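You operate a simulated robot arm through the tools that you are given. There is no shell and no other tool. Be economical: measure what you need, move in short steps, check, and stop when the job is done.

You run a simulated two-armed robot. Do the job below in one go: nothing can be reset, and whatever is moved stays where it is left.

Task
Take the dark grey rag from the top of the grey cabinet and lay it out flat on the middle of the table.
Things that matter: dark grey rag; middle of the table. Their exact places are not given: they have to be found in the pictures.

Only the result counts: the job must be done as asked and must still hold three seconds after the hand-in. Knocking over, shifting, dropping, spilling or breaking anything else fails it.

Robot
Two 7-joint arms with two-finger parallel grippers on one trunk, on a base that drives. Base frame: it is fixed to the floor where the robot stands at the start and does not move with it; the origin is under the middle of the robot, x ahead of it, y to its left, z up; the surface under the hand at the start is at about z = 900. Lengths are in mm, angles in rad, forces in N, time in s.
The left shoulder is at the start at [80, 131, 947], the right one opposite. With the tool pointing down near the work surface each hand reaches from about 380 to 840 mm from the robot's upright axis, wherever it stands, measured 20 degrees to its own side. Places, roughly: middle of the table [-1800, 400, 900]. Payload 1.57 kg a hand.
Tool frame (each hand has its own): the origin (TCP) lies between the finger pads and is the grasp point; the fingertips stand 30 mm ahead of it; z points along the fingers, y is the line along which they close. The gripper opens to 110 mm. The fingers are 24 mm wide and 12 mm thick; the gripper's body (48 by 112 mm) begins 78 mm behind the TCP.
Orientation is that of the tool frame in the base frame, as a unit quaternion [x, y, z, w]. With the fingers straight down and closing along the base's y, the tool's x points along the base's -x, its y along +y and its z along -z.

Tools
- The arms move only by the tool servo_tool. It takes "left_series", "right_series" or both (then of equal length, played together; a hand with none holds still); each is a list of rows, each an object of numbers (a shift or turn left out is 0, a gripper value left out holds the last): "tx", "ty", "tz": the shift along the tool's x, y, z in units of 25 mm (1.0 is 25 mm); "ax", "ay", "az": the turn, a rotation vector about the tool's x, y, z in units of 5 degrees (1.0 is 5 degrees); "grip": the finger opening in mm, from 0 to 110. In form: [{"tx": .., "ty": .., "tz": .., "ax": .., "ay": .., "az": .., "grip": ..}, ...]. A call has 1 to 12 rows; each row shifts and turns the commanded pose from where the row before left it, along the tool's axes as they then stand. A call with a number of a shift or a turn outside -1 to 1 is refused whole. A row lasts 0.2 s, in which the tool goes at most 50 mm and 0.15 rad; a call with a longer step from one row to the next is refused whole, and so is a gripper value outside its range. A pose out of reach is approached as far as the arm can. The call stops where the force on the tool passes 40 N (or 10 N more than at its start, if that is more) or the arm is blocked; 0.2 s more then pass. Each finger travels about 108 mm/s and halts on what it meets, pressing with about 43 N; the grip force reading is that of the motor and also rises with nothing between the fingers. The clock runs only during rows and for 0.2 s after the last one: add rows that do not move to give the fingers time. The reply holds the time, the measured pose of the TCP, the force on the tool along the base axes, the opening and the grip force, in the units named above and with some noise, with the torque about the TCP (base axes, N m) and any sound that the robot's microphone picked up, and new pictures: "views" is both (left out), scene, wrist or none (wrist: the cameras of the hands that moved).
- Cameras (640 x 400 px; columns grow to the right, rows downward): "scene" is now at [-50.6, 11.5, 1416.6]; the picture's right is [0.23, -0.97, 0.00], its down [-0.57, -0.14, -0.81] and it looks along [0.79, 0.19, -0.59] (base axes); focal length 267 px, centre (320, 200). "left" rides on the left gripper at [70, -16, -141] in its tool frame; the picture's right is [0.23, 0.97, 0.00], its down [-0.86, 0.20, -0.48] and it looks along [-0.47, 0.11, 0.88] (tool axes); focal length 222 px, centre (320, 200). "right" rides on the right gripper at [70, 16, -141] in its tool frame; the picture's right is [-0.23, 0.97, 0.00], its down [-0.86, -0.20, -0.48] and it looks along [-0.47, -0.11, 0.88] (tool axes); focal length 222 px, centre (320, 200).
- roll_base(legs): drives the robot by 1 to 6 legs, each [ahead, left, turn to the left] in mm, mm and rad, along the robot's own axes; the way and the turn of a leg run together, so that a leg with both is an arc; at most 1500 mm and 3.142 rad a leg. The arms and the cameras ride along, it lands a little off, and it stops where it bumps. It gives what a move gives, and a new picture of the scene camera.
- turn_head(pan, tilt): turns the head with the scene camera to pan (to the left, within 1.902 rad either way) and tilt (down, from -0.506 to 1.204), counted from straight ahead of the robot. It gives what a move gives, and a new picture of the scene camera.
- point_at(camera, pixels): there is no depth. For up to 12 entries [column, row, z] of the newest picture of that camera ("zoom" is the newest enlarged one), the place [x, y] in the base frame at which the ray of that pixel passes the height z, good to about 2 mm, but the place of the scene camera against the robot may be out by one fixed shift of up to 12 mm in any direction. It takes no simulated time.
- inspect(camera, box): a new picture of the part [left, top, right, bottom] of that camera's present view, enlarged. It takes no simulated time.
- close_job(): hands the job in; it is judged then, once.

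Work in short steps. Measure before you move; look again where a grasp or a placing could have gone wrong, and mend it. You have 80 turns and 260 pictures in all, those below and enlarged ones among them. Open the grippers and draw the arms clear of the work before you hand the job in, unless the task says otherwise; then end with one line.

The tools are called after "Call:" by a JSON object that holds its "method" and its "body". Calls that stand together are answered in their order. servo_tool: Moves the arms, as the interface text tells. Its arguments: {"type":"object","properties":{"left_series":{"type":"array","items":{"type":"object","properties":{"tx":{"type":"number"},"ty":{"type":"number"},"tz":{"type":"number"},"ax":{"type":"number"},"ay":{"type":"number"},"az":{"type":"number"},"grip":{"type":"number"}}}},"right_series":{"type":"array","items":{"type":"object","properties":{"tx":{"type":"number"},"ty":{"type":"number"},"tz":{"type":"number"},"ax":{"type":"number"},"ay":{"type":"number"},"az":{"type":"number"},"grip":{"type":"number"}}}},"views":{"type":"string","enum":["both","scene","wrist","none"]}},"required":[]} The other tools are called the same way: roll_base (legs) drives the base; turn_head (pan, tilt) turns the head that bears the scene camera; point_at (camera, pixels) gives the place at which the rays of pixels pass given heights; inspect (camera, box) takes an enlarged picture of a part of a camera's view; close_job () hands the job in.

At the start:

```text
time_s: 0.0
left_tcp_pos: [552.0, 410.1, 1043.2]
left_ee_rot: [-0.001, 1.0, 0.0, -0.001]
left_ft_force: [0.9, 0.4, -0.9]
left_moment: [0.0, -0.04, -0.01]
left_gripper_width: 110.0
left_finger_force: 0.1
right_tcp_pos: [568.6, -159.4, 1104.1]
right_ee_rot: [0.0, 1.0, -0.001, -0.001]
right_ft_force: [0.1, -0.2, -1.3]
right_moment: [0.04, 0.03, -0.02]
right_gripper_width: 110.0
right_finger_force: 0.0
robot x, y, heading: [-0.3, -0.9, -0.0]
head pan, tilt: [0.234, 0.632]
```

scene: 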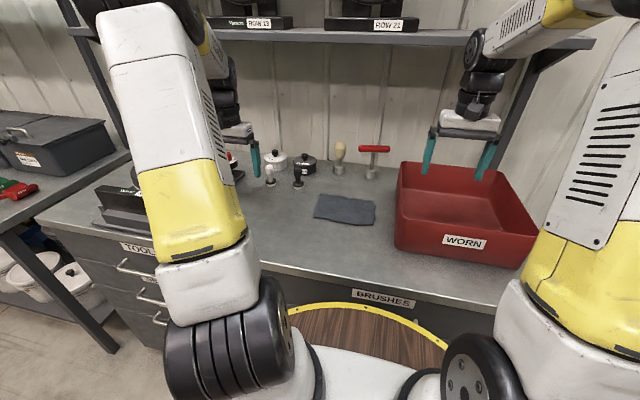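
right: 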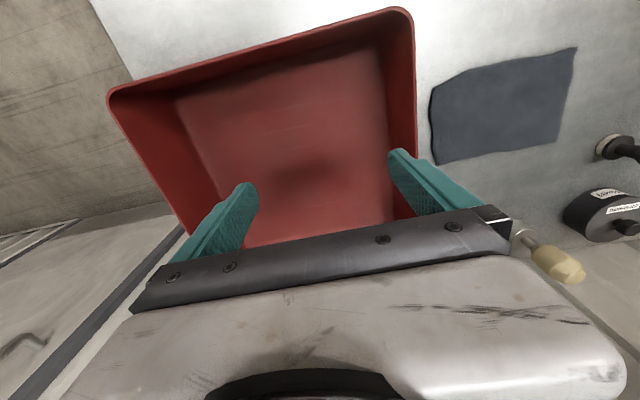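
left: 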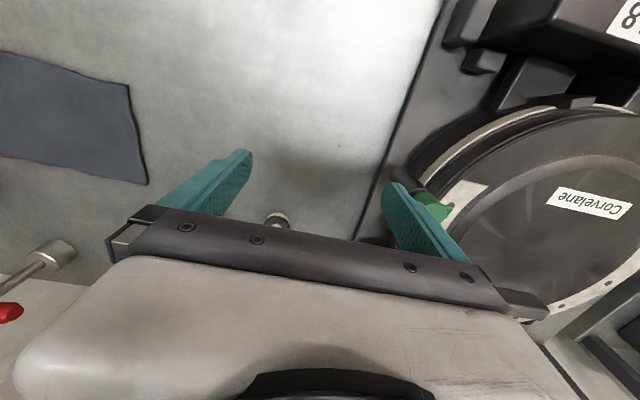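

The scene shows a dark grey rag at about (345,209) on the bench ahead. I measure its corners and enlarge it.

Call:
{"method": "inspect", "body": {"camera": "scene", "box": [220, 120, 420, 320]}}

Call:
{"method": "point_at", "body": {"camera": "scene", "pixels": [[321, 195, 900], [375, 202, 900], [373, 225, 900], [314, 216, 900], [397, 248, 900], [300, 185, 900], [269, 187, 900], [340, 175, 900], [371, 178, 900], [360, 280, 900]]}}

Call:
{"method": "point_at", "body": {"camera": "right", "pixels": [[432, 90, 900], [577, 48, 900], [558, 140, 900], [437, 164, 900], [412, 20, 1000]]}}

Call:
{"method": "point_at", "body": {"camera": "left", "pixels": [[130, 85, 900], [148, 184, 900], [0, 157, 900], [0, 52, 900]]}}

```text
2.00 times, centred on (320, 220) of scene
```

zoom: 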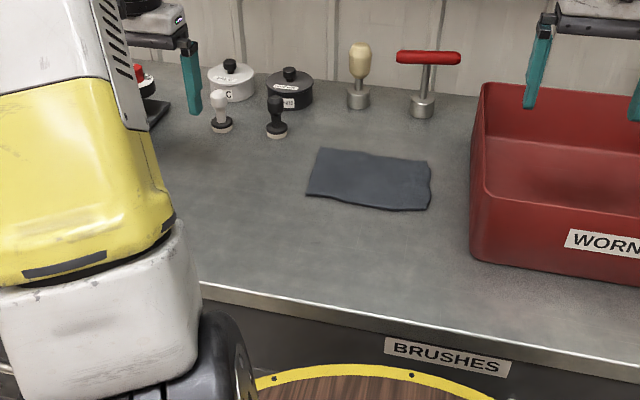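

```text
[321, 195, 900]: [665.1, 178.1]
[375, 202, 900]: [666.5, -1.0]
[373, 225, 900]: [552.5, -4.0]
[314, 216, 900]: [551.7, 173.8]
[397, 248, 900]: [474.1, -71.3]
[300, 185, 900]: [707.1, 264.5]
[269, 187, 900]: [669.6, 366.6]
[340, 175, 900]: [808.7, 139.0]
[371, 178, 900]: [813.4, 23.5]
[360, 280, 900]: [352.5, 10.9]
```

```text
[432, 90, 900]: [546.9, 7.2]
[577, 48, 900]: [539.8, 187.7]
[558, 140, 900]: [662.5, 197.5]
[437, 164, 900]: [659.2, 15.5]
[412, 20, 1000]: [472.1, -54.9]
```

```text
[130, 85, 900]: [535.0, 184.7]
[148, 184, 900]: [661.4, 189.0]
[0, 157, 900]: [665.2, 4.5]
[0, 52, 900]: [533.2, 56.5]
```

The rag lies flat at about x 545–660, y 7–190 on z≈900. I'll pinch its near long edge with both hands, closing along x, so I first turn both grippers 90° with the cameras outward and bring the left hand closer.

Call:
{"method": "servo_tool", "body": {"left_series": [{"ty": -0.9, "grip": 50}, {"ty": -0.9}, {"ty": -0.9}, {"ty": -0.9}, {"ty": -0.9}, {"ty": -0.9}, {"ty": -0.4}, {"az": 1}, {"az": 1}, {"az": 1}, {"az": 1}, {"az": 1}], "right_series": [{"az": -1, "grip": 50}, {"az": -1}, {"az": -1}, {"az": -1}, {"az": -1}, {"az": -1}, {"az": -1}, {"az": -1}, {"az": -1}, {"az": -1}, {"az": -1}, {"az": -1}], "views": "none"}}

Call:
{"method": "servo_tool", "body": {"left_series": [{"az": 1}, {"az": 1}, {"az": 1}, {"az": 1}, {"az": 1}, {"az": 1}, {"az": 1}, {"az": 1}, {"az": 1}, {"az": 1}, {"az": 1}, {"az": 1}], "right_series": [{"az": -1}, {"az": -1}, {"az": -1}, {"az": -1}, {"az": -1}, {"az": -1}, {}, {}, {}, {}, {}, {}]}}

```text
time_s: 2.6
left_tcp_pos: [551.5, 264.8, 1042.6]
left_ee_rot: [0.217, 0.976, 0.0, 0.001]
left_ft_force: [0.5, -0.6, -0.5]
left_moment: [-0.02, -0.01, 0.01]
left_gripper_width: 50.2
left_finger_force: 0.1
right_tcp_pos: [568.8, -161.8, 1104.4]
right_ee_rot: [-0.5, 0.866, 0.0, -0.001]
right_ft_force: [0.6, 0.4, -0.2]
right_moment: [-0.01, 0.0, -0.02]
right_gripper_width: 49.9
right_finger_force: 0.1
robot x, y, heading: [0.4, 2.4, -0.001]
head pan, tilt: [0.234, 0.632]
```

```text
time_s: 5.2
left_tcp_pos: [552.1, 265.6, 1042.8]
left_ee_rot: [0.676, 0.737, 0.0, 0.0]
left_ft_force: [-0.3, 0.0, 0.2]
left_moment: [0.02, 0.0, 0.01]
left_gripper_width: 50.0
left_finger_force: 0.0
right_tcp_pos: [568.7, -159.4, 1104.1]
right_ee_rot: [-0.707, 0.707, 0.001, 0.0]
right_ft_force: [-0.8, 0.2, -0.4]
right_moment: [-0.01, 0.0, 0.01]
right_gripper_width: 50.0
right_finger_force: 0.1
robot x, y, heading: [-0.1, 2.9, -0.0]
head pan, tilt: [0.234, 0.632]
```

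scene: 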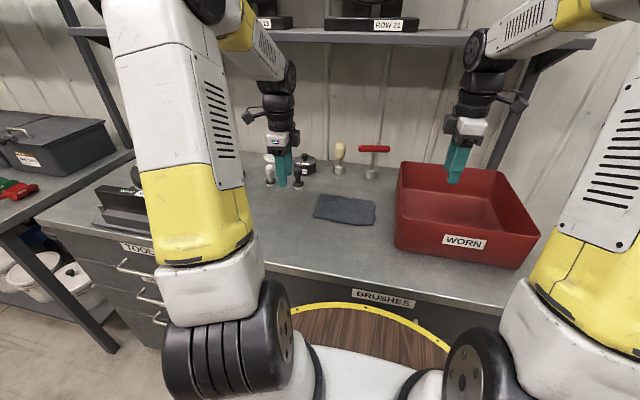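
right: 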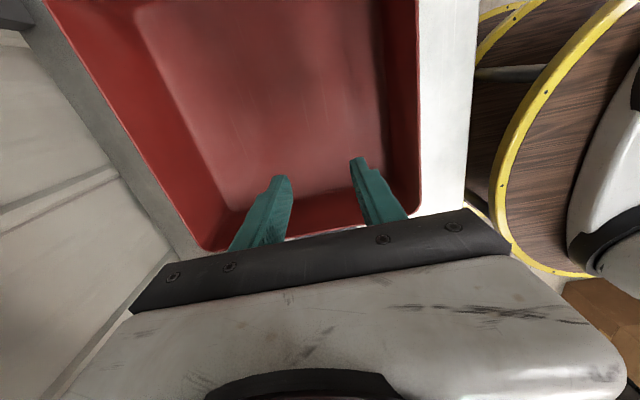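
left: 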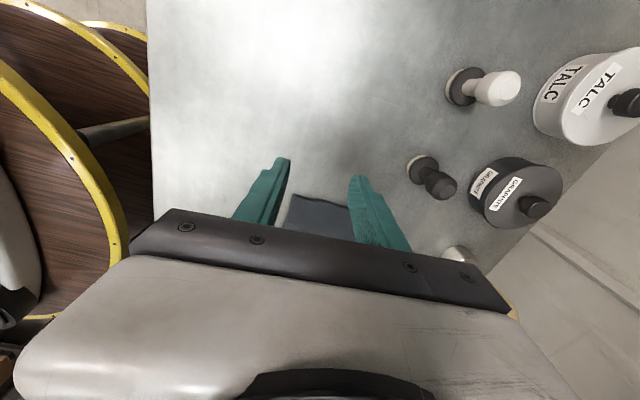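

Both are turned; the left still needs 5°. I move both hands above their grasp points, left (575,160) and right (575,38), with the right going down only after clearing the bin.

Call:
{"method": "servo_tool", "body": {"left_series": [{"az": 1, "grip": 44}, {"tx": -0.7, "ty": 0.3}, {"tx": -0.7, "ty": 0.3}, {"tx": -0.7, "ty": 0.3}, {"tx": -0.7}, {"tx": -0.7}, {"tx": -0.7}, {"tz": 0.8}, {"tz": 0.9}, {}, {}, {}], "right_series": [{"tx": -1, "grip": 44}, {"tx": -1}, {"tx": -1}, {"tx": -1}, {"tx": -1}, {"tx": -1}, {"tx": -1}, {"tx": -0.9, "ty": -0.25}, {"tz": 1}, {"tz": 1}, {"tz": 1}, {"tz": 1}]}}

```text
time_s: 7.8
left_tcp_pos: [573.7, 159.7, 1001.2]
left_ee_rot: [0.707, 0.707, 0.0, 0.0]
left_ft_force: [-0.1, 0.3, -0.4]
left_moment: [-0.01, 0.02, 0.01]
left_gripper_width: 43.9
left_finger_force: 0.0
right_tcp_pos: [574.2, 36.3, 1004.9]
right_ee_rot: [-0.706, 0.708, 0.0, -0.001]
right_ft_force: [-0.5, -0.2, 0.4]
right_moment: [-0.02, 0.01, -0.02]
right_gripper_width: 43.9
right_finger_force: 0.1
robot x, y, heading: [0.5, -2.1, -0.002]
head pan, tilt: [0.234, 0.632]
```

scene: 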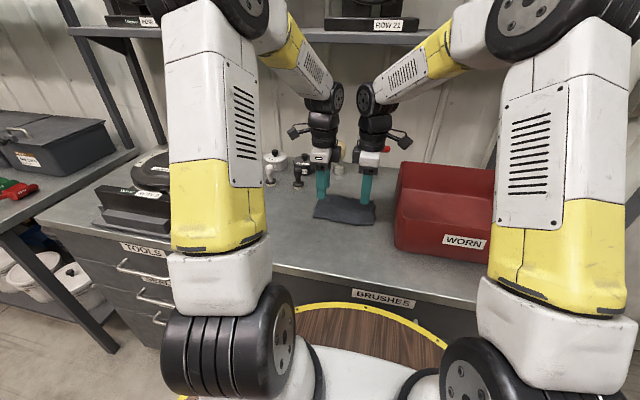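
right: 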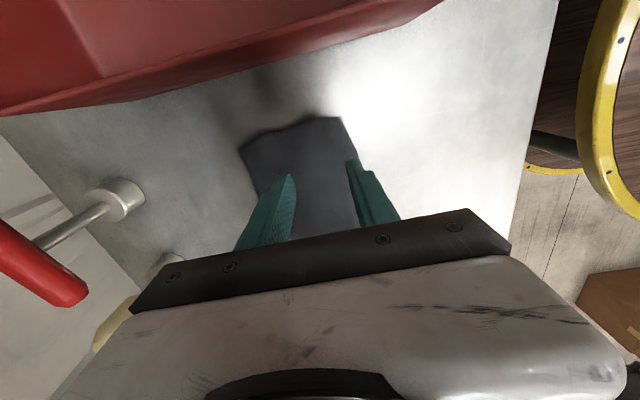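
left: 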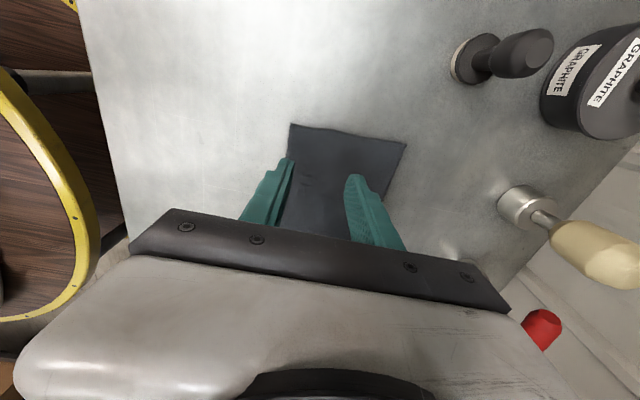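

The hands stand above the near edge without touching. I check the rag's corners in both wrist views: left (292,124),(407,143); right (340,117),(240,148).

Call:
{"method": "point_at", "body": {"camera": "left", "pixels": [[292, 124, 902], [407, 143, 902], [276, 226, 902]]}}

Call:
{"method": "point_at", "body": {"camera": "right", "pixels": [[340, 117, 902], [240, 148, 902], [358, 160, 902]]}}

```text
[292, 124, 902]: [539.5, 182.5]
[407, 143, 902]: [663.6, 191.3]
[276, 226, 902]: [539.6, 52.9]
```

```text
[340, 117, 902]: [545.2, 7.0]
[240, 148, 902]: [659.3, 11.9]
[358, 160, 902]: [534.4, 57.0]
```

Near edge is at x≈540. I shift both hands 8 mm nearer and go down to just above the cloth.

Call:
{"method": "servo_tool", "body": {"left_series": [{"ty": -0.32, "tz": 0.6}, {"tz": 0.8}, {"tz": 0.8}, {"tz": 0.4}, {}], "right_series": [{"ty": 0.32, "tz": 0.7}, {"tz": 0.8}, {"tz": 0.8}, {"tz": 0.45}, {}], "views": "wrist"}}

```text
time_s: 9.0
left_tcp_pos: [565.9, 159.0, 934.5]
left_ee_rot: [0.707, 0.707, 0.001, 0.0]
left_ft_force: [-0.7, 0.1, 2.3]
left_moment: [0.02, -0.04, 0.01]
left_gripper_width: 43.8
left_finger_force: 0.1
right_tcp_pos: [566.9, 37.5, 934.4]
right_ee_rot: [0.707, -0.707, 0.0, 0.0]
right_ft_force: [0.3, 0.2, 0.5]
right_moment: [-0.02, 0.0, -0.03]
right_gripper_width: 44.1
right_finger_force: 0.1
robot x, y, heading: [2.4, 1.5, 0.003]
head pan, tilt: [0.234, 0.632]
```

right: 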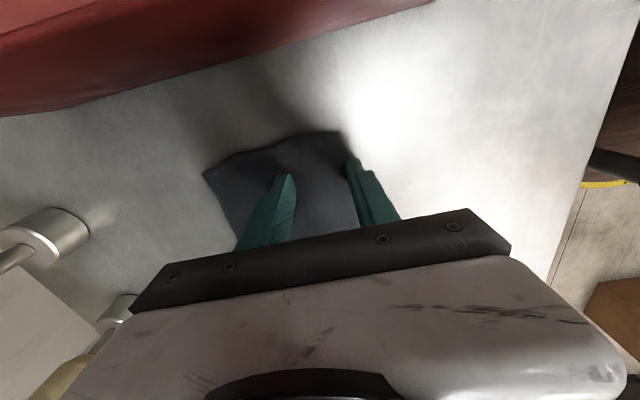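
left: 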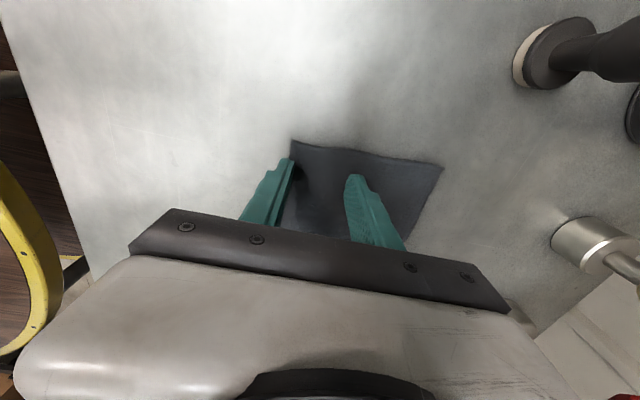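

Left already feels ~2 N, so the tips are at the cloth. I go down about 3 mm more and close both grippers.

Call:
{"method": "servo_tool", "body": {"left_series": [{"tz": 0.1}, {}, {"grip": 30}, {"grip": 15}, {"grip": 0}, {}, {}, {}], "right_series": [{"tz": 0.12}, {}, {"grip": 30}, {"grip": 15}, {"grip": 0}, {}, {}, {}]}}

```text
time_s: 10.8
left_tcp_pos: [566.6, 160.1, 932.8]
left_ee_rot: [0.707, 0.707, 0.001, 0.001]
left_ft_force: [3.3, -0.4, 17.1]
left_moment: [0.0, -0.15, -0.02]
left_gripper_width: 5.0
left_finger_force: 25.4
right_tcp_pos: [568.1, 37.6, 932.9]
right_ee_rot: [0.708, -0.707, 0.0, -0.001]
right_ft_force: [2.0, 0.2, 18.3]
right_moment: [0.0, -0.03, -0.06]
right_gripper_width: 5.2
right_finger_force: 24.9
robot x, y, heading: [-1.3, 1.6, -0.001]
head pan, tilt: [0.234, 0.632]
```

scene: 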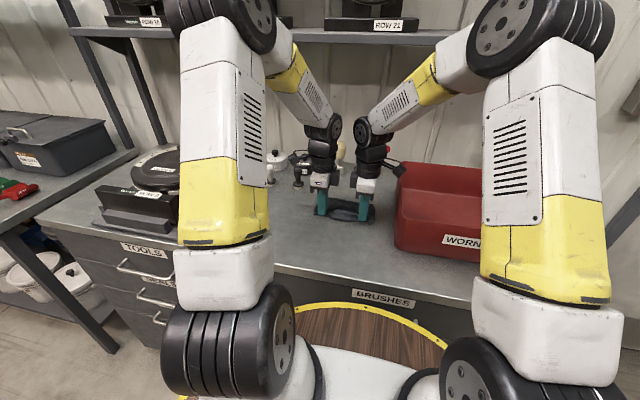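
right: 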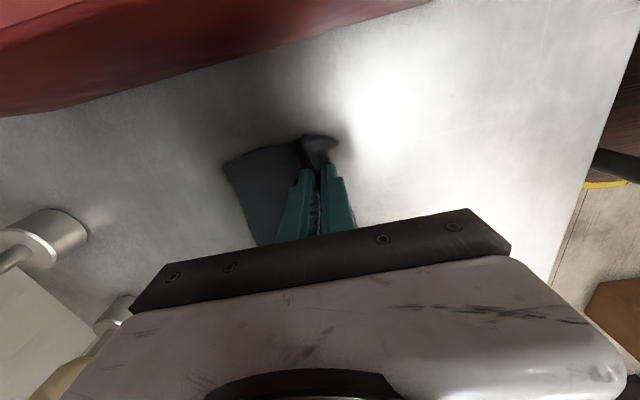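
left: 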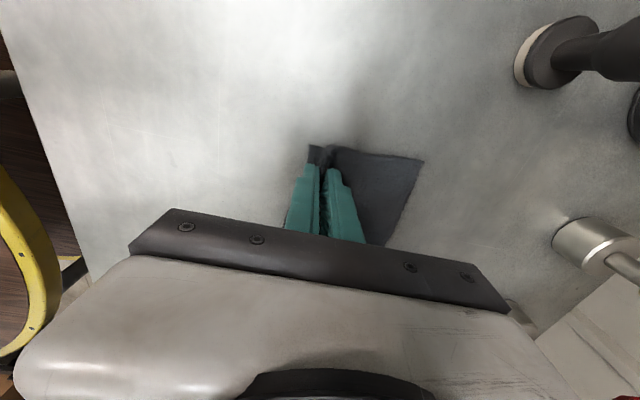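

Both fingers stop at 5 mm with a ridge of cloth between them: a good pinch. I lift both hands together.

Call:
{"method": "servo_tool", "body": {"left_series": [{"tz": -0.6}, {"tz": -0.8}, {"tz": -0.8}, {"tz": -0.8}, {"tz": -0.8}, {"tz": -0.8}, {"tz": -0.8}, {"tz": -0.8}, {"tz": -0.8}], "right_series": [{"tz": -0.6}, {"tz": -0.8}, {"tz": -0.8}, {"tz": -0.8}, {"tz": -0.8}, {"tz": -0.8}, {"tz": -0.8}, {"tz": -0.8}, {"tz": -0.8}]}}

```text
time_s: 12.8
left_tcp_pos: [566.6, 159.5, 1107.8]
left_ee_rot: [0.707, 0.707, 0.0, -0.001]
left_ft_force: [0.3, 0.5, -0.1]
left_moment: [0.02, 0.0, -0.02]
left_gripper_width: 4.9
left_finger_force: 25.1
right_tcp_pos: [567.0, 36.9, 1107.5]
right_ee_rot: [-0.706, 0.708, 0.0, -0.001]
right_ft_force: [0.4, -0.1, -0.3]
right_moment: [0.03, 0.03, 0.01]
right_gripper_width: 4.3
right_finger_force: 25.5
robot x, y, heading: [0.5, -5.0, 0.0]
head pan, tilt: [0.234, 0.632]
```

scene: 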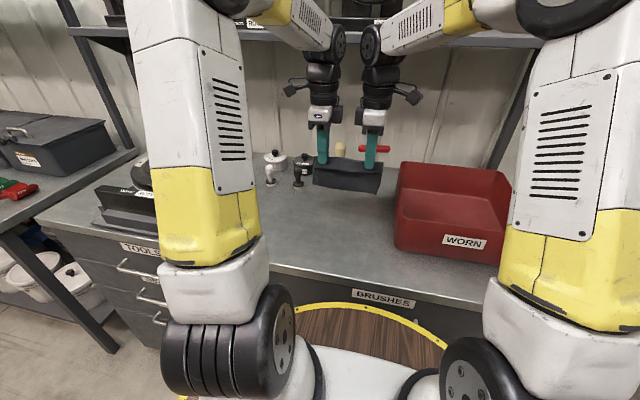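
right: 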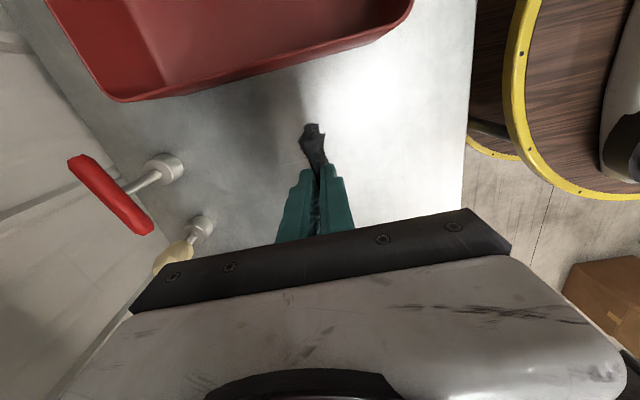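
left: 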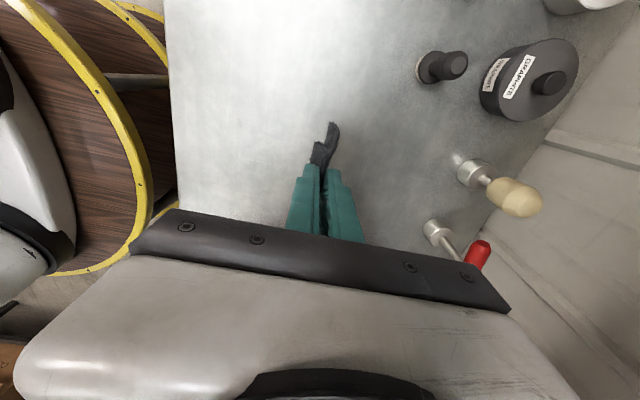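

The rag hangs cleanly between both hands, with all forces near zero. Next I look back over both sides for the table and for obstacles.

Call:
{"method": "turn_head", "body": {"pan": 1.9, "tilt": 0.5}}

Call:
{"method": "turn_head", "body": {"pan": -1.9, "tilt": 0.5}}

```text
time_s: 14.5
left_tcp_pos: [567.6, 159.0, 1106.6]
left_ee_rot: [0.707, 0.707, -0.001, 0.001]
left_ft_force: [0.1, -0.8, -1.0]
left_moment: [0.03, 0.0, 0.02]
left_gripper_width: 4.5
left_finger_force: 25.6
right_tcp_pos: [567.7, 38.0, 1107.7]
right_ee_rot: [0.707, -0.707, 0.0, 0.0]
right_ft_force: [-0.2, -0.2, 0.3]
right_moment: [-0.01, 0.02, -0.04]
right_gripper_width: 4.6
right_finger_force: 24.7
robot x, y, heading: [0.2, 3.3, -0.001]
head pan, tilt: [1.901, 0.499]
```

scene: 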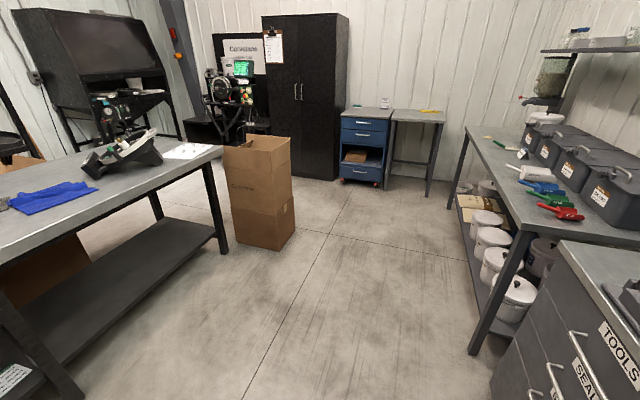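

```text
time_s: 17.6
left_tcp_pos: [567.3, 159.8, 1107.0]
left_ee_rot: [0.707, 0.707, -0.001, 0.0]
left_ft_force: [-1.0, -0.1, 0.2]
left_moment: [-0.02, 0.0, 0.05]
left_gripper_width: 4.5
left_finger_force: 25.2
right_tcp_pos: [566.7, 37.2, 1108.4]
right_ee_rot: [-0.707, 0.707, 0.0, 0.0]
right_ft_force: [-0.5, 0.0, 0.4]
right_moment: [-0.02, -0.03, -0.02]
right_gripper_width: 4.7
right_finger_force: 25.3
robot x, y, heading: [-0.9, -1.2, -0.002]
head pan, tilt: [-1.901, 0.499]
```

scene: 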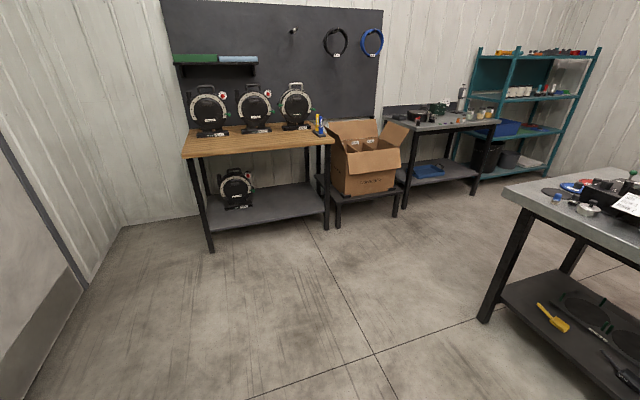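

The table is behind me with objects on it. I measure its corners from this view: (503,190) near corner, (609,168) far, (640,265).

Call:
{"method": "point_at", "body": {"camera": "scene", "pixels": [[503, 190, 900], [609, 168, 900], [638, 266, 900], [484, 320, 0]]}}

Call:
{"method": "turn_head", "body": {"pan": 1.9, "tilt": 0.5}}

Call:
{"method": "point_at", "body": {"camera": "scene", "pixels": [[220, 152, 900], [150, 133, 900], [0, 263, 900], [225, 250, 0], [263, 248, 0], [294, 225, 0]]}}

```text
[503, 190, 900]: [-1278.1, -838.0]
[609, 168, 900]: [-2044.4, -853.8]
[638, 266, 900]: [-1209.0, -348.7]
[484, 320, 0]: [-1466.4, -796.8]
```

```text
time_s: 20.8
left_tcp_pos: [568.3, 158.8, 1106.1]
left_ee_rot: [0.707, 0.707, 0.001, 0.0]
left_ft_force: [-0.1, -0.1, 0.9]
left_moment: [0.0, 0.04, 0.01]
left_gripper_width: 4.7
left_finger_force: 25.1
right_tcp_pos: [567.1, 37.9, 1108.2]
right_ee_rot: [-0.707, 0.707, 0.0, 0.0]
right_ft_force: [0.3, 0.8, 0.1]
right_moment: [0.01, 0.02, -0.04]
right_gripper_width: 4.5
right_finger_force: 24.8
robot x, y, heading: [2.2, -1.3, -0.001]
head pan, tilt: [1.901, 0.499]
```

scene: 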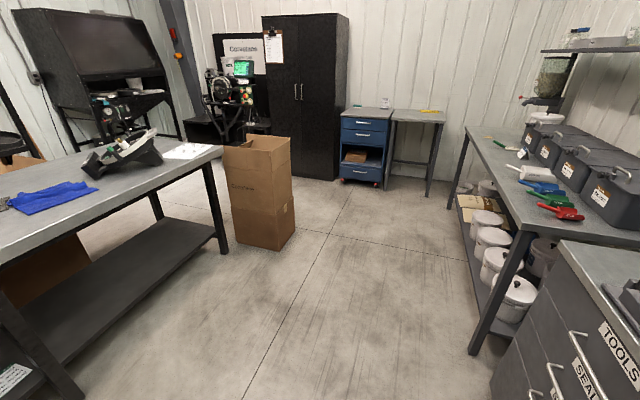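

```text
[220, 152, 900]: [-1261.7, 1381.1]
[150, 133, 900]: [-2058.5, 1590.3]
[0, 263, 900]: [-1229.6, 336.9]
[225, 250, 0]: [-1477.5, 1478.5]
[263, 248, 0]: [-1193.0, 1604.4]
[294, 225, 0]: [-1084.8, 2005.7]
```

The floor between cabinet and table is clear on both sides. I back up 450 mm and turn a half turn in the aisle, then look at the table.

Call:
{"method": "roll_base", "body": {"legs": [[-450, 0, 0], [0, 0, 1.57], [0, 0, 1.571]]}}

Call:
{"method": "turn_head", "body": {"pan": 0.0, "tilt": 0.45}}

```text
time_s: 31.1
left_tcp_pos: [-1020.2, -149.5, 1106.3]
left_ee_rot: [-0.7, 0.714, 0.0, 0.0]
left_ft_force: [-0.2, 1.2, 0.1]
left_moment: [0.05, -0.01, -0.07]
left_gripper_width: 4.7
left_finger_force: 25.1
right_tcp_pos: [-1017.2, -26.8, 1107.1]
right_ee_rot: [0.714, 0.701, 0.0, 0.0]
right_ft_force: [0.8, -0.7, 0.2]
right_moment: [-0.03, 0.01, -0.08]
right_gripper_width: 4.3
right_finger_force: 24.7
robot x, y, heading: [-448.6, -3.0, 3.12]
head pan, tilt: [1.901, 0.499]
```

scene: 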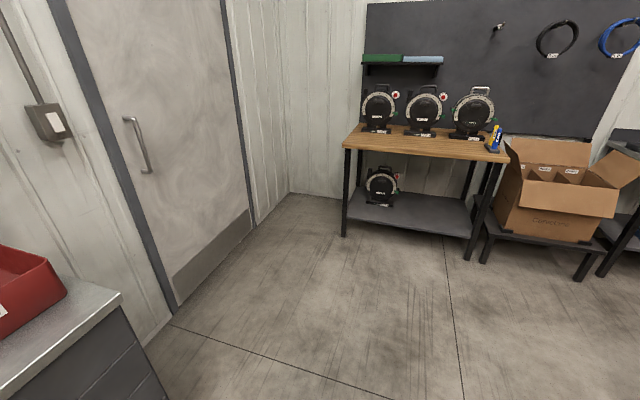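

```text
time_s: 33.0
left_tcp_pos: [-1020.0, -149.1, 1107.6]
left_ee_rot: [-0.7, 0.714, 0.0, 0.0]
left_ft_force: [0.8, 1.7, -0.6]
left_moment: [0.07, -0.01, -0.07]
left_gripper_width: 4.4
left_finger_force: 24.9
right_tcp_pos: [-1016.5, -27.4, 1108.3]
right_ee_rot: [0.714, 0.7, 0.001, -0.001]
right_ft_force: [-0.4, -2.0, -0.4]
right_moment: [-0.02, -0.01, -0.07]
right_gripper_width: 4.3
right_finger_force: 25.1
robot x, y, heading: [-449.8, 2.2, 3.12]
head pan, tilt: [0.0, 0.45]
```

scene: 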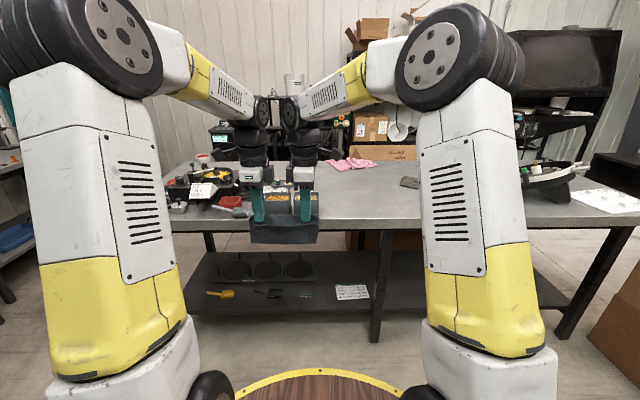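

The hands face the table and the rag is still held well. The table's middle is to my right (its middle leg is at column 380), so I move sideways about 340 mm and look down on it.

Call:
{"method": "roll_base", "body": {"legs": [[0, -360, 0.02]]}}

Call:
{"method": "turn_head", "body": {"pan": -0.35, "tilt": 0.6}}

Call:
{"method": "turn_head", "body": {"pan": 0.4, "tilt": 0.6}}

```text
time_s: 35.3
left_tcp_pos: [-1014.2, 200.0, 1108.0]
left_ee_rot: [0.708, -0.707, 0.0, -0.001]
left_ft_force: [0.5, 0.9, -0.2]
left_moment: [0.05, 0.0, -0.08]
left_gripper_width: 4.8
left_finger_force: 25.6
right_tcp_pos: [-1013.0, 322.2, 1108.5]
right_ee_rot: [0.707, 0.707, 0.0, 0.0]
right_ft_force: [1.0, -2.0, 0.1]
right_moment: [-0.07, 0.01, -0.1]
right_gripper_width: 4.4
right_finger_force: 25.0
robot x, y, heading: [-447.7, 362.1, -3.143]
head pan, tilt: [0.0, 0.45]
```

scene: 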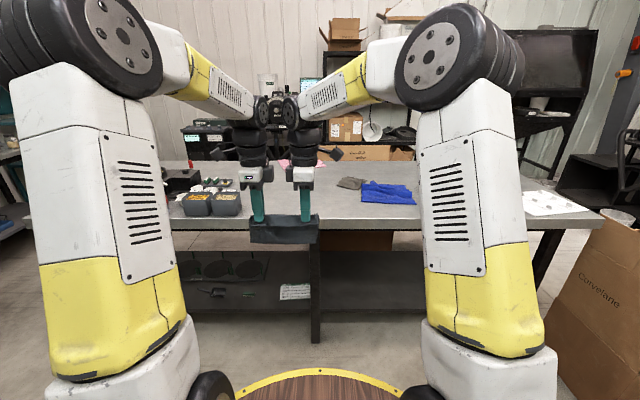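

```text
time_s: 36.1
left_tcp_pos: [-1012.6, 199.6, 1107.5]
left_ee_rot: [0.707, -0.707, 0.0, 0.0]
left_ft_force: [-0.3, 2.0, -0.4]
left_moment: [0.02, -0.03, -0.03]
left_gripper_width: 4.3
left_finger_force: 24.9
right_tcp_pos: [-1014.3, 322.4, 1107.1]
right_ee_rot: [0.707, 0.707, 0.0, -0.001]
right_ft_force: [-0.3, -0.6, 0.4]
right_moment: [-0.03, 0.02, -0.13]
right_gripper_width: 4.0
right_finger_force: 25.1
robot x, y, heading: [-447.7, 362.6, -3.144]
head pan, tilt: [-0.351, 0.6]
```

scene: 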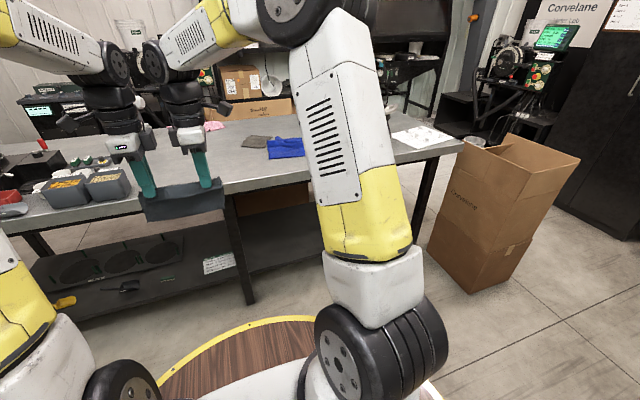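

```text
time_s: 37.2
left_tcp_pos: [-1013.3, 200.8, 1106.8]
left_ee_rot: [0.707, -0.707, 0.0, 0.0]
left_ft_force: [-0.2, 1.1, -0.5]
left_moment: [0.04, 0.02, -0.06]
left_gripper_width: 4.6
left_finger_force: 25.2
right_tcp_pos: [-1013.7, 322.2, 1107.7]
right_ee_rot: [0.707, 0.707, 0.0, 0.001]
right_ft_force: [0.5, -2.3, 0.1]
right_moment: [-0.03, -0.04, -0.11]
right_gripper_width: 4.2
right_finger_force: 25.0
robot x, y, heading: [-447.4, 360.9, -3.142]
head pan, tilt: [0.4, 0.6]
```

scene: 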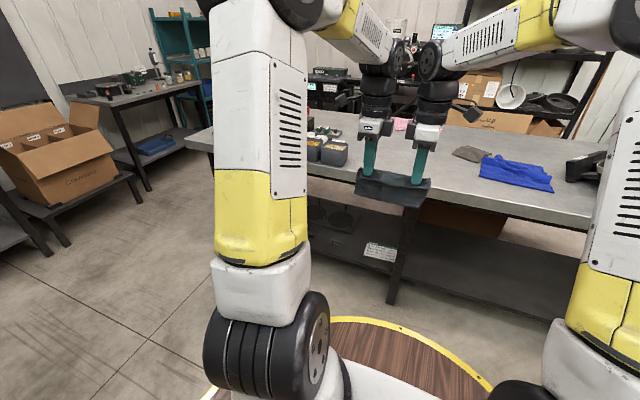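

I measure the table landmarks in this view: tray corner (348,165), grey object (455,150), blue rag corner (480,178), near edge (440,207) and middle-leg foot (393,303).

Call:
{"method": "point_at", "body": {"camera": "scene", "pixels": [[348, 165, 900], [455, 154, 900], [480, 178, 900], [480, 208, 900], [393, 303, 0], [186, 148, 900], [415, 176, 1000]]}}

Call:
{"method": "inspect", "body": {"camera": "scene", "box": [300, 70, 560, 232]}}

Call:
{"method": "turn_head", "body": {"pan": -0.35, "tilt": 0.6}}

Call:
{"method": "point_at", "body": {"camera": "scene", "pixels": [[463, 144, 900], [400, 118, 900], [130, 195, 900], [242, 142, 900], [270, 158, 900], [280, 184, 900], [247, 304, 0], [0, 145, 900]]}}

Call:
{"method": "inspect", "body": {"camera": "scene", "box": [0, 70, 320, 270]}}

```text
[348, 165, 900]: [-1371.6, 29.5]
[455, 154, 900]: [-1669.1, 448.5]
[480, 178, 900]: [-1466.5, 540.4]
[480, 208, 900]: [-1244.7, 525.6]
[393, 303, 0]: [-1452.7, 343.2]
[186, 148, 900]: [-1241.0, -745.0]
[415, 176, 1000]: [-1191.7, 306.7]
```

```text
2.46 times, centred on (430, 151) of scene
```

zoom: 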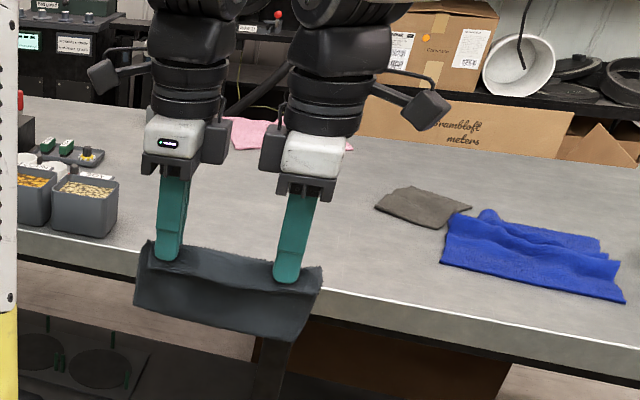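

```text
time_s: 38.3
left_tcp_pos: [-1013.0, 201.2, 1107.7]
left_ee_rot: [-0.707, 0.707, 0.0, 0.0]
left_ft_force: [-0.2, 2.5, 0.8]
left_moment: [0.01, 0.01, -0.07]
left_gripper_width: 4.8
left_finger_force: 25.6
right_tcp_pos: [-1013.0, 322.0, 1107.6]
right_ee_rot: [0.707, 0.707, 0.0, 0.0]
right_ft_force: [-0.3, -0.2, -0.2]
right_moment: [-0.03, 0.03, -0.11]
right_gripper_width: 4.3
right_finger_force: 24.1
robot x, y, heading: [-446.2, 366.0, -3.141]
head pan, tilt: [-0.351, 0.6]
```

scene: 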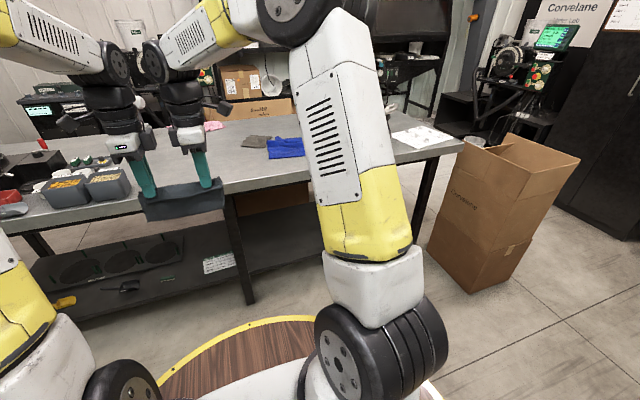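

```text
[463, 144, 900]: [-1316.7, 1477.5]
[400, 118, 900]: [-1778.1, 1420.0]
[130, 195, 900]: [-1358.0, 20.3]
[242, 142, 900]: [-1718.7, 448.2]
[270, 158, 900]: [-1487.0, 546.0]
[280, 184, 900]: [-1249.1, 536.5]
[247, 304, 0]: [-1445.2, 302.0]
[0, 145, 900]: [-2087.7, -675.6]
```

```text
2.00 times, centred on (160, 170) of scene
```

zoom: 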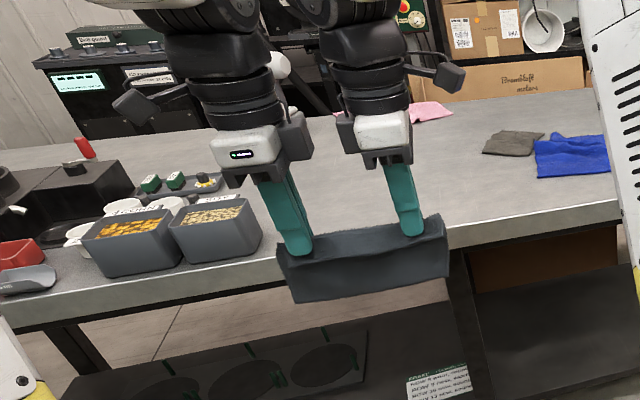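

The table spans roughly x −1247 to −2050 and y −800 to 1430, so its middle is near (−1650, 320), and that area is free (tray y<30, taupe rag y>430). I drive forward 440 mm and 50 mm to the right.

Call:
{"method": "roll_base", "body": {"legs": [[0, -50, 0], [440, 0, 0]]}}

Call:
{"method": "turn_head", "body": {"pan": 0.0, "tilt": 0.75}}

Call:
{"method": "servo_tool", "body": {"left_series": [{}], "right_series": [{}], "views": "wrist"}}

```text
time_s: 41.5
left_tcp_pos: [-1456.5, 249.8, 1107.2]
left_ee_rot: [0.708, -0.706, 0.001, 0.0]
left_ft_force: [0.0, 1.7, 0.5]
left_moment: [0.03, 0.02, -0.07]
left_gripper_width: 4.4
left_finger_force: 25.1
right_tcp_pos: [-1458.2, 370.6, 1108.6]
right_ee_rot: [0.707, 0.707, 0.0, -0.001]
right_ft_force: [0.4, -1.5, -0.3]
right_moment: [-0.07, -0.03, -0.12]
right_gripper_width: 4.3
right_finger_force: 24.6
robot x, y, heading: [-895.2, 406.9, -3.141]
head pan, tilt: [-0.351, 0.6]
```

scene: 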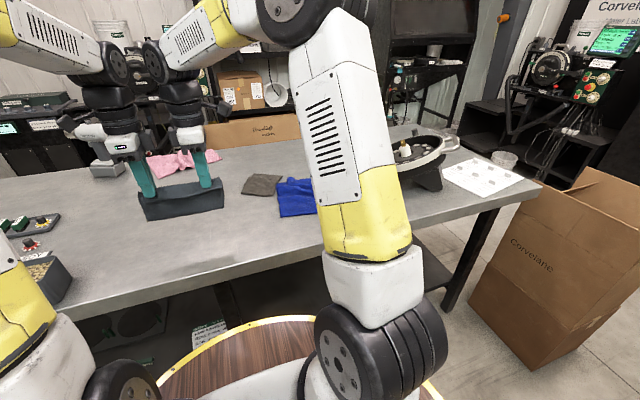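

```text
time_s: 42.3
left_tcp_pos: [-1457.6, 249.3, 1106.1]
left_ee_rot: [0.707, -0.707, 0.0, -0.001]
left_ft_force: [0.4, 0.8, -1.0]
left_moment: [0.04, 0.01, -0.05]
left_gripper_width: 4.8
left_finger_force: 25.3
right_tcp_pos: [-1457.7, 371.6, 1107.6]
right_ee_rot: [0.706, 0.708, -0.001, -0.001]
right_ft_force: [-0.7, -0.9, -0.6]
right_moment: [-0.05, 0.01, -0.13]
right_gripper_width: 4.3
right_finger_force: 25.0
robot x, y, heading: [-891.1, 409.2, -3.141]
head pan, tilt: [0.0, 0.75]
```

scene: 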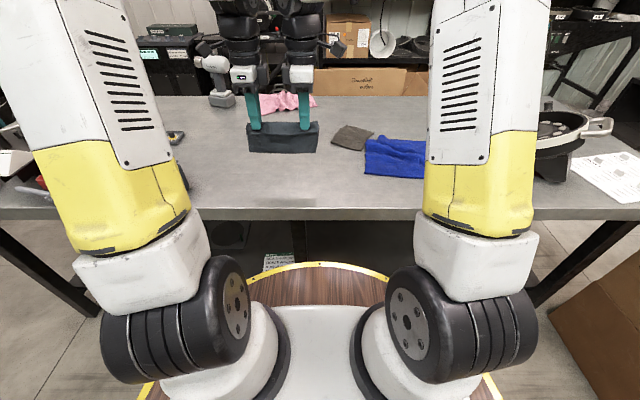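

```text
time_s: 42.7
left_tcp_pos: [-1457.0, 249.3, 1106.9]
left_ee_rot: [-0.707, 0.707, 0.0, 0.0]
left_ft_force: [0.1, 1.5, 0.3]
left_moment: [0.04, 0.02, -0.07]
left_gripper_width: 4.9
left_finger_force: 25.2
right_tcp_pos: [-1458.3, 370.9, 1108.0]
right_ee_rot: [0.707, 0.708, 0.0, 0.001]
right_ft_force: [0.7, -0.7, 1.2]
right_moment: [-0.06, 0.04, -0.08]
right_gripper_width: 4.5
right_finger_force: 24.8
robot x, y, heading: [-892.6, 409.8, -3.136]
head pan, tilt: [0.0, 0.75]
```

right: 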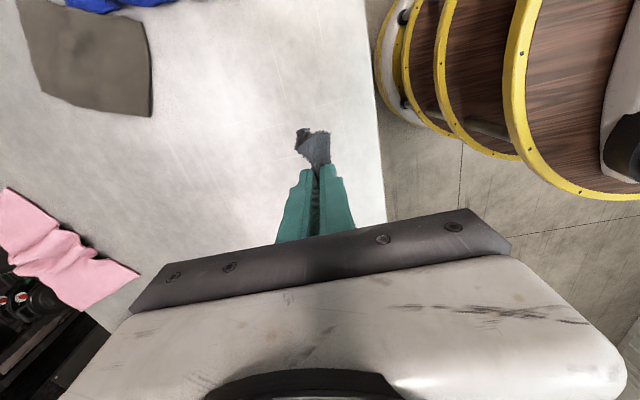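
left: 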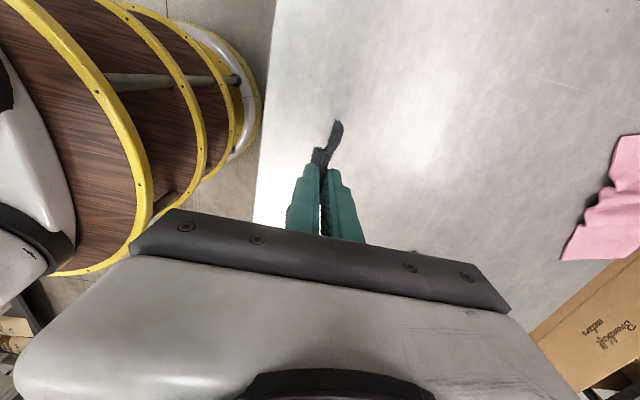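

From here I can measure the table edges and neighbours: near edge row ~209, far edge row ~96, taupe rag (330,137)–(372,150), pink rag (262,113)–(314,107).

Call:
{"method": "point_at", "body": {"camera": "scene", "pixels": [[300, 208, 900], [350, 96, 900], [190, 97, 900], [331, 137, 900], [360, 150, 900], [374, 132, 900], [313, 107, 900], [262, 114, 900], [235, 106, 900]]}}

Call:
{"method": "point_at", "body": {"camera": "right", "pixels": [[375, 100, 900], [382, 170, 900], [151, 116, 900], [40, 98, 900], [140, 272, 900], [52, 296, 900], [145, 15, 900]]}}

Call:
{"method": "point_at", "body": {"camera": "left", "pixels": [[265, 100, 900], [560, 260, 900], [540, 315, 900]]}}

```text
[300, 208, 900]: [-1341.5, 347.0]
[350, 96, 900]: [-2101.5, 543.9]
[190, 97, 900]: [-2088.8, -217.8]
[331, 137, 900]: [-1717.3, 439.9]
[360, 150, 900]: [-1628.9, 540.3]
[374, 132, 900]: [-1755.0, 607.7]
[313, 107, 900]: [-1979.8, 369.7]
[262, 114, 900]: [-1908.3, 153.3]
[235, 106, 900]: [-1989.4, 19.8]
```

```text
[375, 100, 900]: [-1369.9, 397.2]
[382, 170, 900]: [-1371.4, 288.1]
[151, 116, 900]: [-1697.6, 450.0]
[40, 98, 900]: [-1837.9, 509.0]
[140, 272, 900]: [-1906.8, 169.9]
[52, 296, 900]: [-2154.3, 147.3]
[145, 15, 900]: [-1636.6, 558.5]
```

```text
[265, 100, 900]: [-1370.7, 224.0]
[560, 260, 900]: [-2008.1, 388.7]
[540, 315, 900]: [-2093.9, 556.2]
```

Wrist and scene rays agree on z≈900, near edge x≈−1360 and far edge ≈−2095, so the middle is about (−1735, 325). I drive 85 mm left and 100 mm forward, then shift both hands 100 mm to the right together to centre them ahead of me.

Call:
{"method": "roll_base", "body": {"legs": [[0, 85, 0], [100, 0, 0]]}}

Call:
{"method": "servo_tool", "body": {"left_series": [{"tx": -0.5}, {"tx": -0.5}, {"tx": -0.5}, {"tx": -0.5}, {"tx": -0.5}, {"tx": -0.5}, {"tx": -0.5}, {"tx": -0.5}, {}], "right_series": [{"tx": 0.5}, {"tx": 0.5}, {"tx": 0.5}, {"tx": 0.5}, {"tx": 0.5}, {"tx": 0.5}, {"tx": 0.5}, {"tx": 0.5}, {}]}}

```text
time_s: 44.6
left_tcp_pos: [-1557.0, 163.3, 1106.8]
left_ee_rot: [0.708, -0.706, 0.001, 0.0]
left_ft_force: [0.9, 1.5, -0.3]
left_moment: [0.03, 0.02, -0.09]
left_gripper_width: 4.7
left_finger_force: 25.4
right_tcp_pos: [-1558.4, 285.6, 1108.8]
right_ee_rot: [0.707, 0.707, 0.0, 0.0]
right_ft_force: [0.8, -1.5, 0.6]
right_moment: [-0.03, 0.01, -0.1]
right_gripper_width: 4.6
right_finger_force: 24.8
robot x, y, heading: [-993.0, 325.7, -3.143]
head pan, tilt: [0.0, 0.75]
```

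scene: 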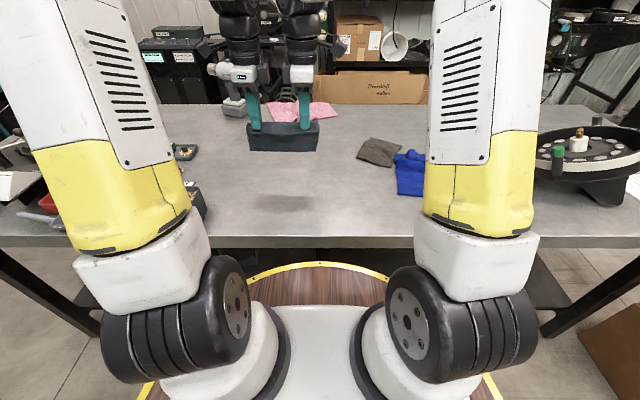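

```text
time_s: 46.6
left_tcp_pos: [-1557.3, 264.2, 1107.2]
left_ee_rot: [0.708, -0.706, 0.0, 0.0]
left_ft_force: [0.3, 1.5, 0.7]
left_moment: [0.04, 0.0, -0.09]
left_gripper_width: 4.9
left_finger_force: 25.5
right_tcp_pos: [-1557.3, 386.3, 1107.3]
right_ee_rot: [0.706, 0.708, 0.001, -0.001]
right_ft_force: [0.9, -1.3, 0.6]
right_moment: [0.0, 0.0, -0.11]
right_gripper_width: 4.4
right_finger_force: 25.0
robot x, y, heading: [-987.7, 324.7, -3.141]
head pan, tilt: [0.0, 0.75]
```

scene: 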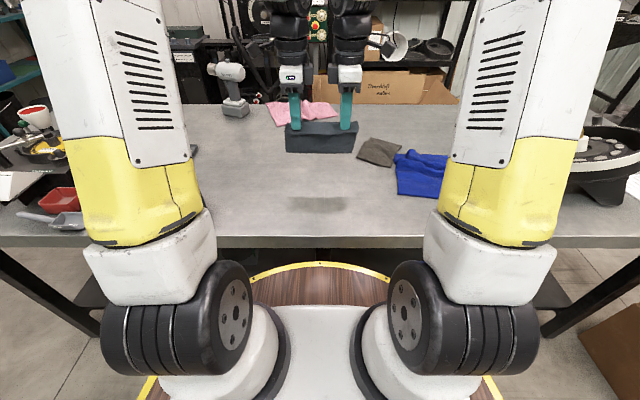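
right: 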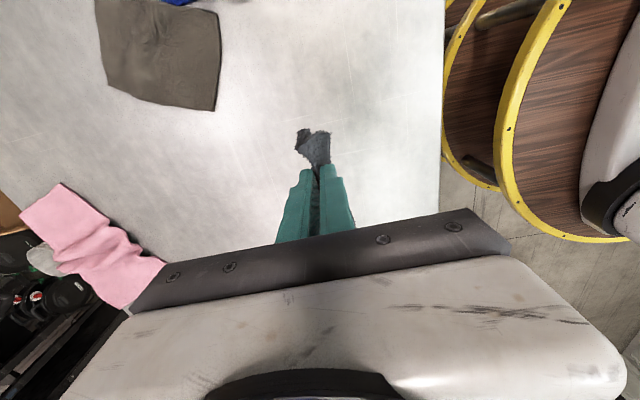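
left: 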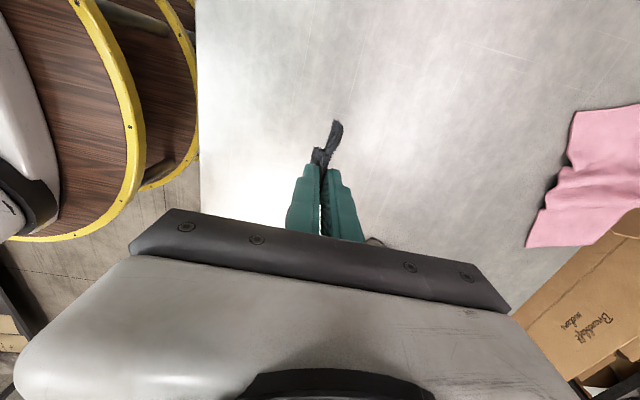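

I re-measure the edges and neighbours from this closer view before laying.

Call:
{"method": "point_at", "body": {"camera": "scene", "pixels": [[320, 236, 900], [260, 104, 900], [358, 156, 900], [372, 138, 900], [388, 166, 900], [268, 110, 900], [280, 126, 900], [318, 200, 900]]}}

Call:
{"method": "point_at", "body": {"camera": "right", "pixels": [[443, 100, 900], [216, 110, 900], [110, 83, 900], [166, 264, 900], [218, 12, 900]]}}

Call:
{"method": "point_at", "body": {"camera": "left", "pixels": [[198, 80, 900], [526, 245, 900], [510, 315, 900], [575, 110, 900]]}}

```text
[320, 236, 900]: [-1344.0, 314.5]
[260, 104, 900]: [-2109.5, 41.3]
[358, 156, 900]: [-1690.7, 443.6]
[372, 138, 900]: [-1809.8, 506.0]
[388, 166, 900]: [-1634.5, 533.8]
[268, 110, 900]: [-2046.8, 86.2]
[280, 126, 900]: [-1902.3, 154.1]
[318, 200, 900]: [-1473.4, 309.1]
```

```text
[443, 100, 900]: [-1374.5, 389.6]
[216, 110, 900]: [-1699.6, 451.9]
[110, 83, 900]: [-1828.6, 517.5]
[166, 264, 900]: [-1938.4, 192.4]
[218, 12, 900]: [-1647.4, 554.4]
```

```text
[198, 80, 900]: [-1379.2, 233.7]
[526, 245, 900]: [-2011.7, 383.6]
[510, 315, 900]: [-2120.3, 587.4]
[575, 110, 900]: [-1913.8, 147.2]
```

Middle confirmed at about (−1737, 325). I advance both hands 235 mm (to x≈−1792) and lower to z≈1010 so the rag's free edge comes near the table.

Call:
{"method": "servo_tool", "body": {"left_series": [{"ty": 0.5}, {"ty": 0.98}, {"ty": 0.98}, {"ty": 0.98}, {"ty": 0.98}, {"ty": 0.98}, {"ty": 0.98}, {"ty": 0.98}, {"ty": 0.98}, {"ty": 0.98}, {}, {}], "right_series": [{"ty": -0.5}, {"ty": -0.98}, {"ty": -0.98}, {"ty": -0.98}, {"ty": -0.98}, {"ty": -0.98}, {"ty": -0.98}, {"ty": -0.98}, {"ty": -0.98}, {"ty": -0.98}, {}, {}], "views": "none"}}

Call:
{"method": "servo_tool", "body": {"left_series": [{"tz": 0.5}, {"tz": 0.5}, {"tz": 0.5}, {"tz": 0.5}, {"tz": 0.5}, {"tz": 0.5}, {"tz": 0.5}, {"tz": 0.4}, {}, {}], "right_series": [{"tz": 0.5}, {"tz": 0.5}, {"tz": 0.5}, {"tz": 0.5}, {"tz": 0.5}, {"tz": 0.5}, {"tz": 0.5}, {"tz": 0.4}, {}, {}]}}

```text
time_s: 49.2
left_tcp_pos: [-1764.8, 261.0, 1097.4]
left_ee_rot: [0.708, -0.707, 0.0, 0.0]
left_ft_force: [0.5, 7.1, 0.4]
left_moment: [0.16, 0.02, -0.06]
left_gripper_width: 4.7
left_finger_force: 25.3
left hand out of reach, approached as far as the arm can: row 9, 10
right_tcp_pos: [-1765.1, 385.9, 1102.0]
right_ee_rot: [0.706, 0.708, 0.0, 0.0]
right_ft_force: [-0.5, -5.1, -0.1]
right_moment: [-0.15, 0.0, -0.09]
right_gripper_width: 4.3
right_finger_force: 25.0
right hand out of reach, approached as far as the arm can: row 10
robot x, y, heading: [-990.6, 321.6, -3.142]
head pan, tilt: [0.0, 0.75]
```

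```text
time_s: 51.4
left_tcp_pos: [-1765.2, 259.8, 1001.3]
left_ee_rot: [0.708, -0.707, 0.0, 0.0]
left_ft_force: [0.3, 9.3, 0.4]
left_moment: [0.26, 0.02, -0.09]
left_gripper_width: 4.7
left_finger_force: 25.4
right_tcp_pos: [-1765.2, 387.3, 1004.8]
right_ee_rot: [0.707, 0.707, 0.0, 0.0]
right_ft_force: [-0.3, -9.7, 0.1]
right_moment: [-0.27, 0.03, -0.06]
right_gripper_width: 4.4
right_finger_force: 25.5
robot x, y, heading: [-993.2, 326.0, -3.139]
head pan, tilt: [0.0, 0.75]
```

scene: 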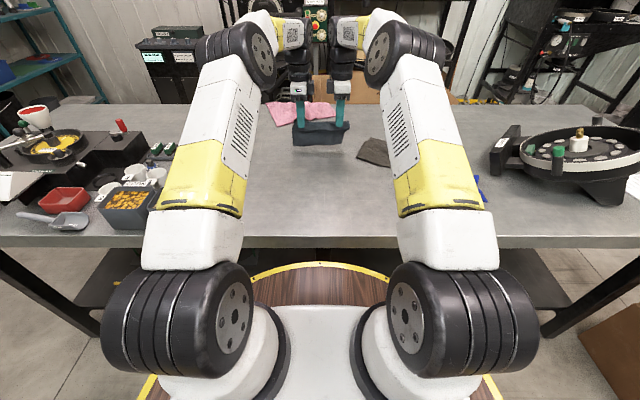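
right: 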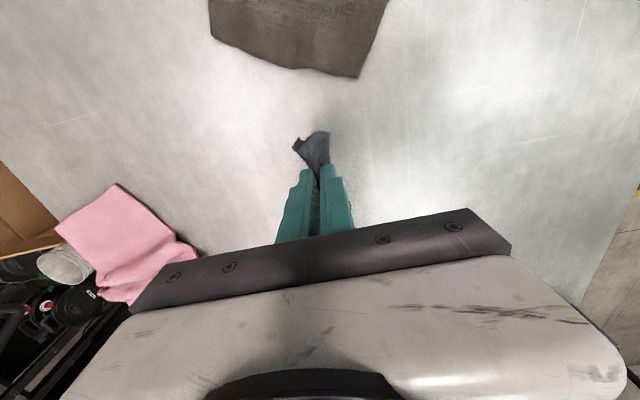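
left: 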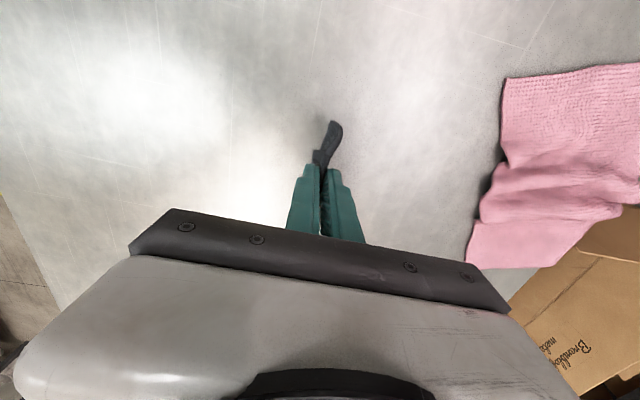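

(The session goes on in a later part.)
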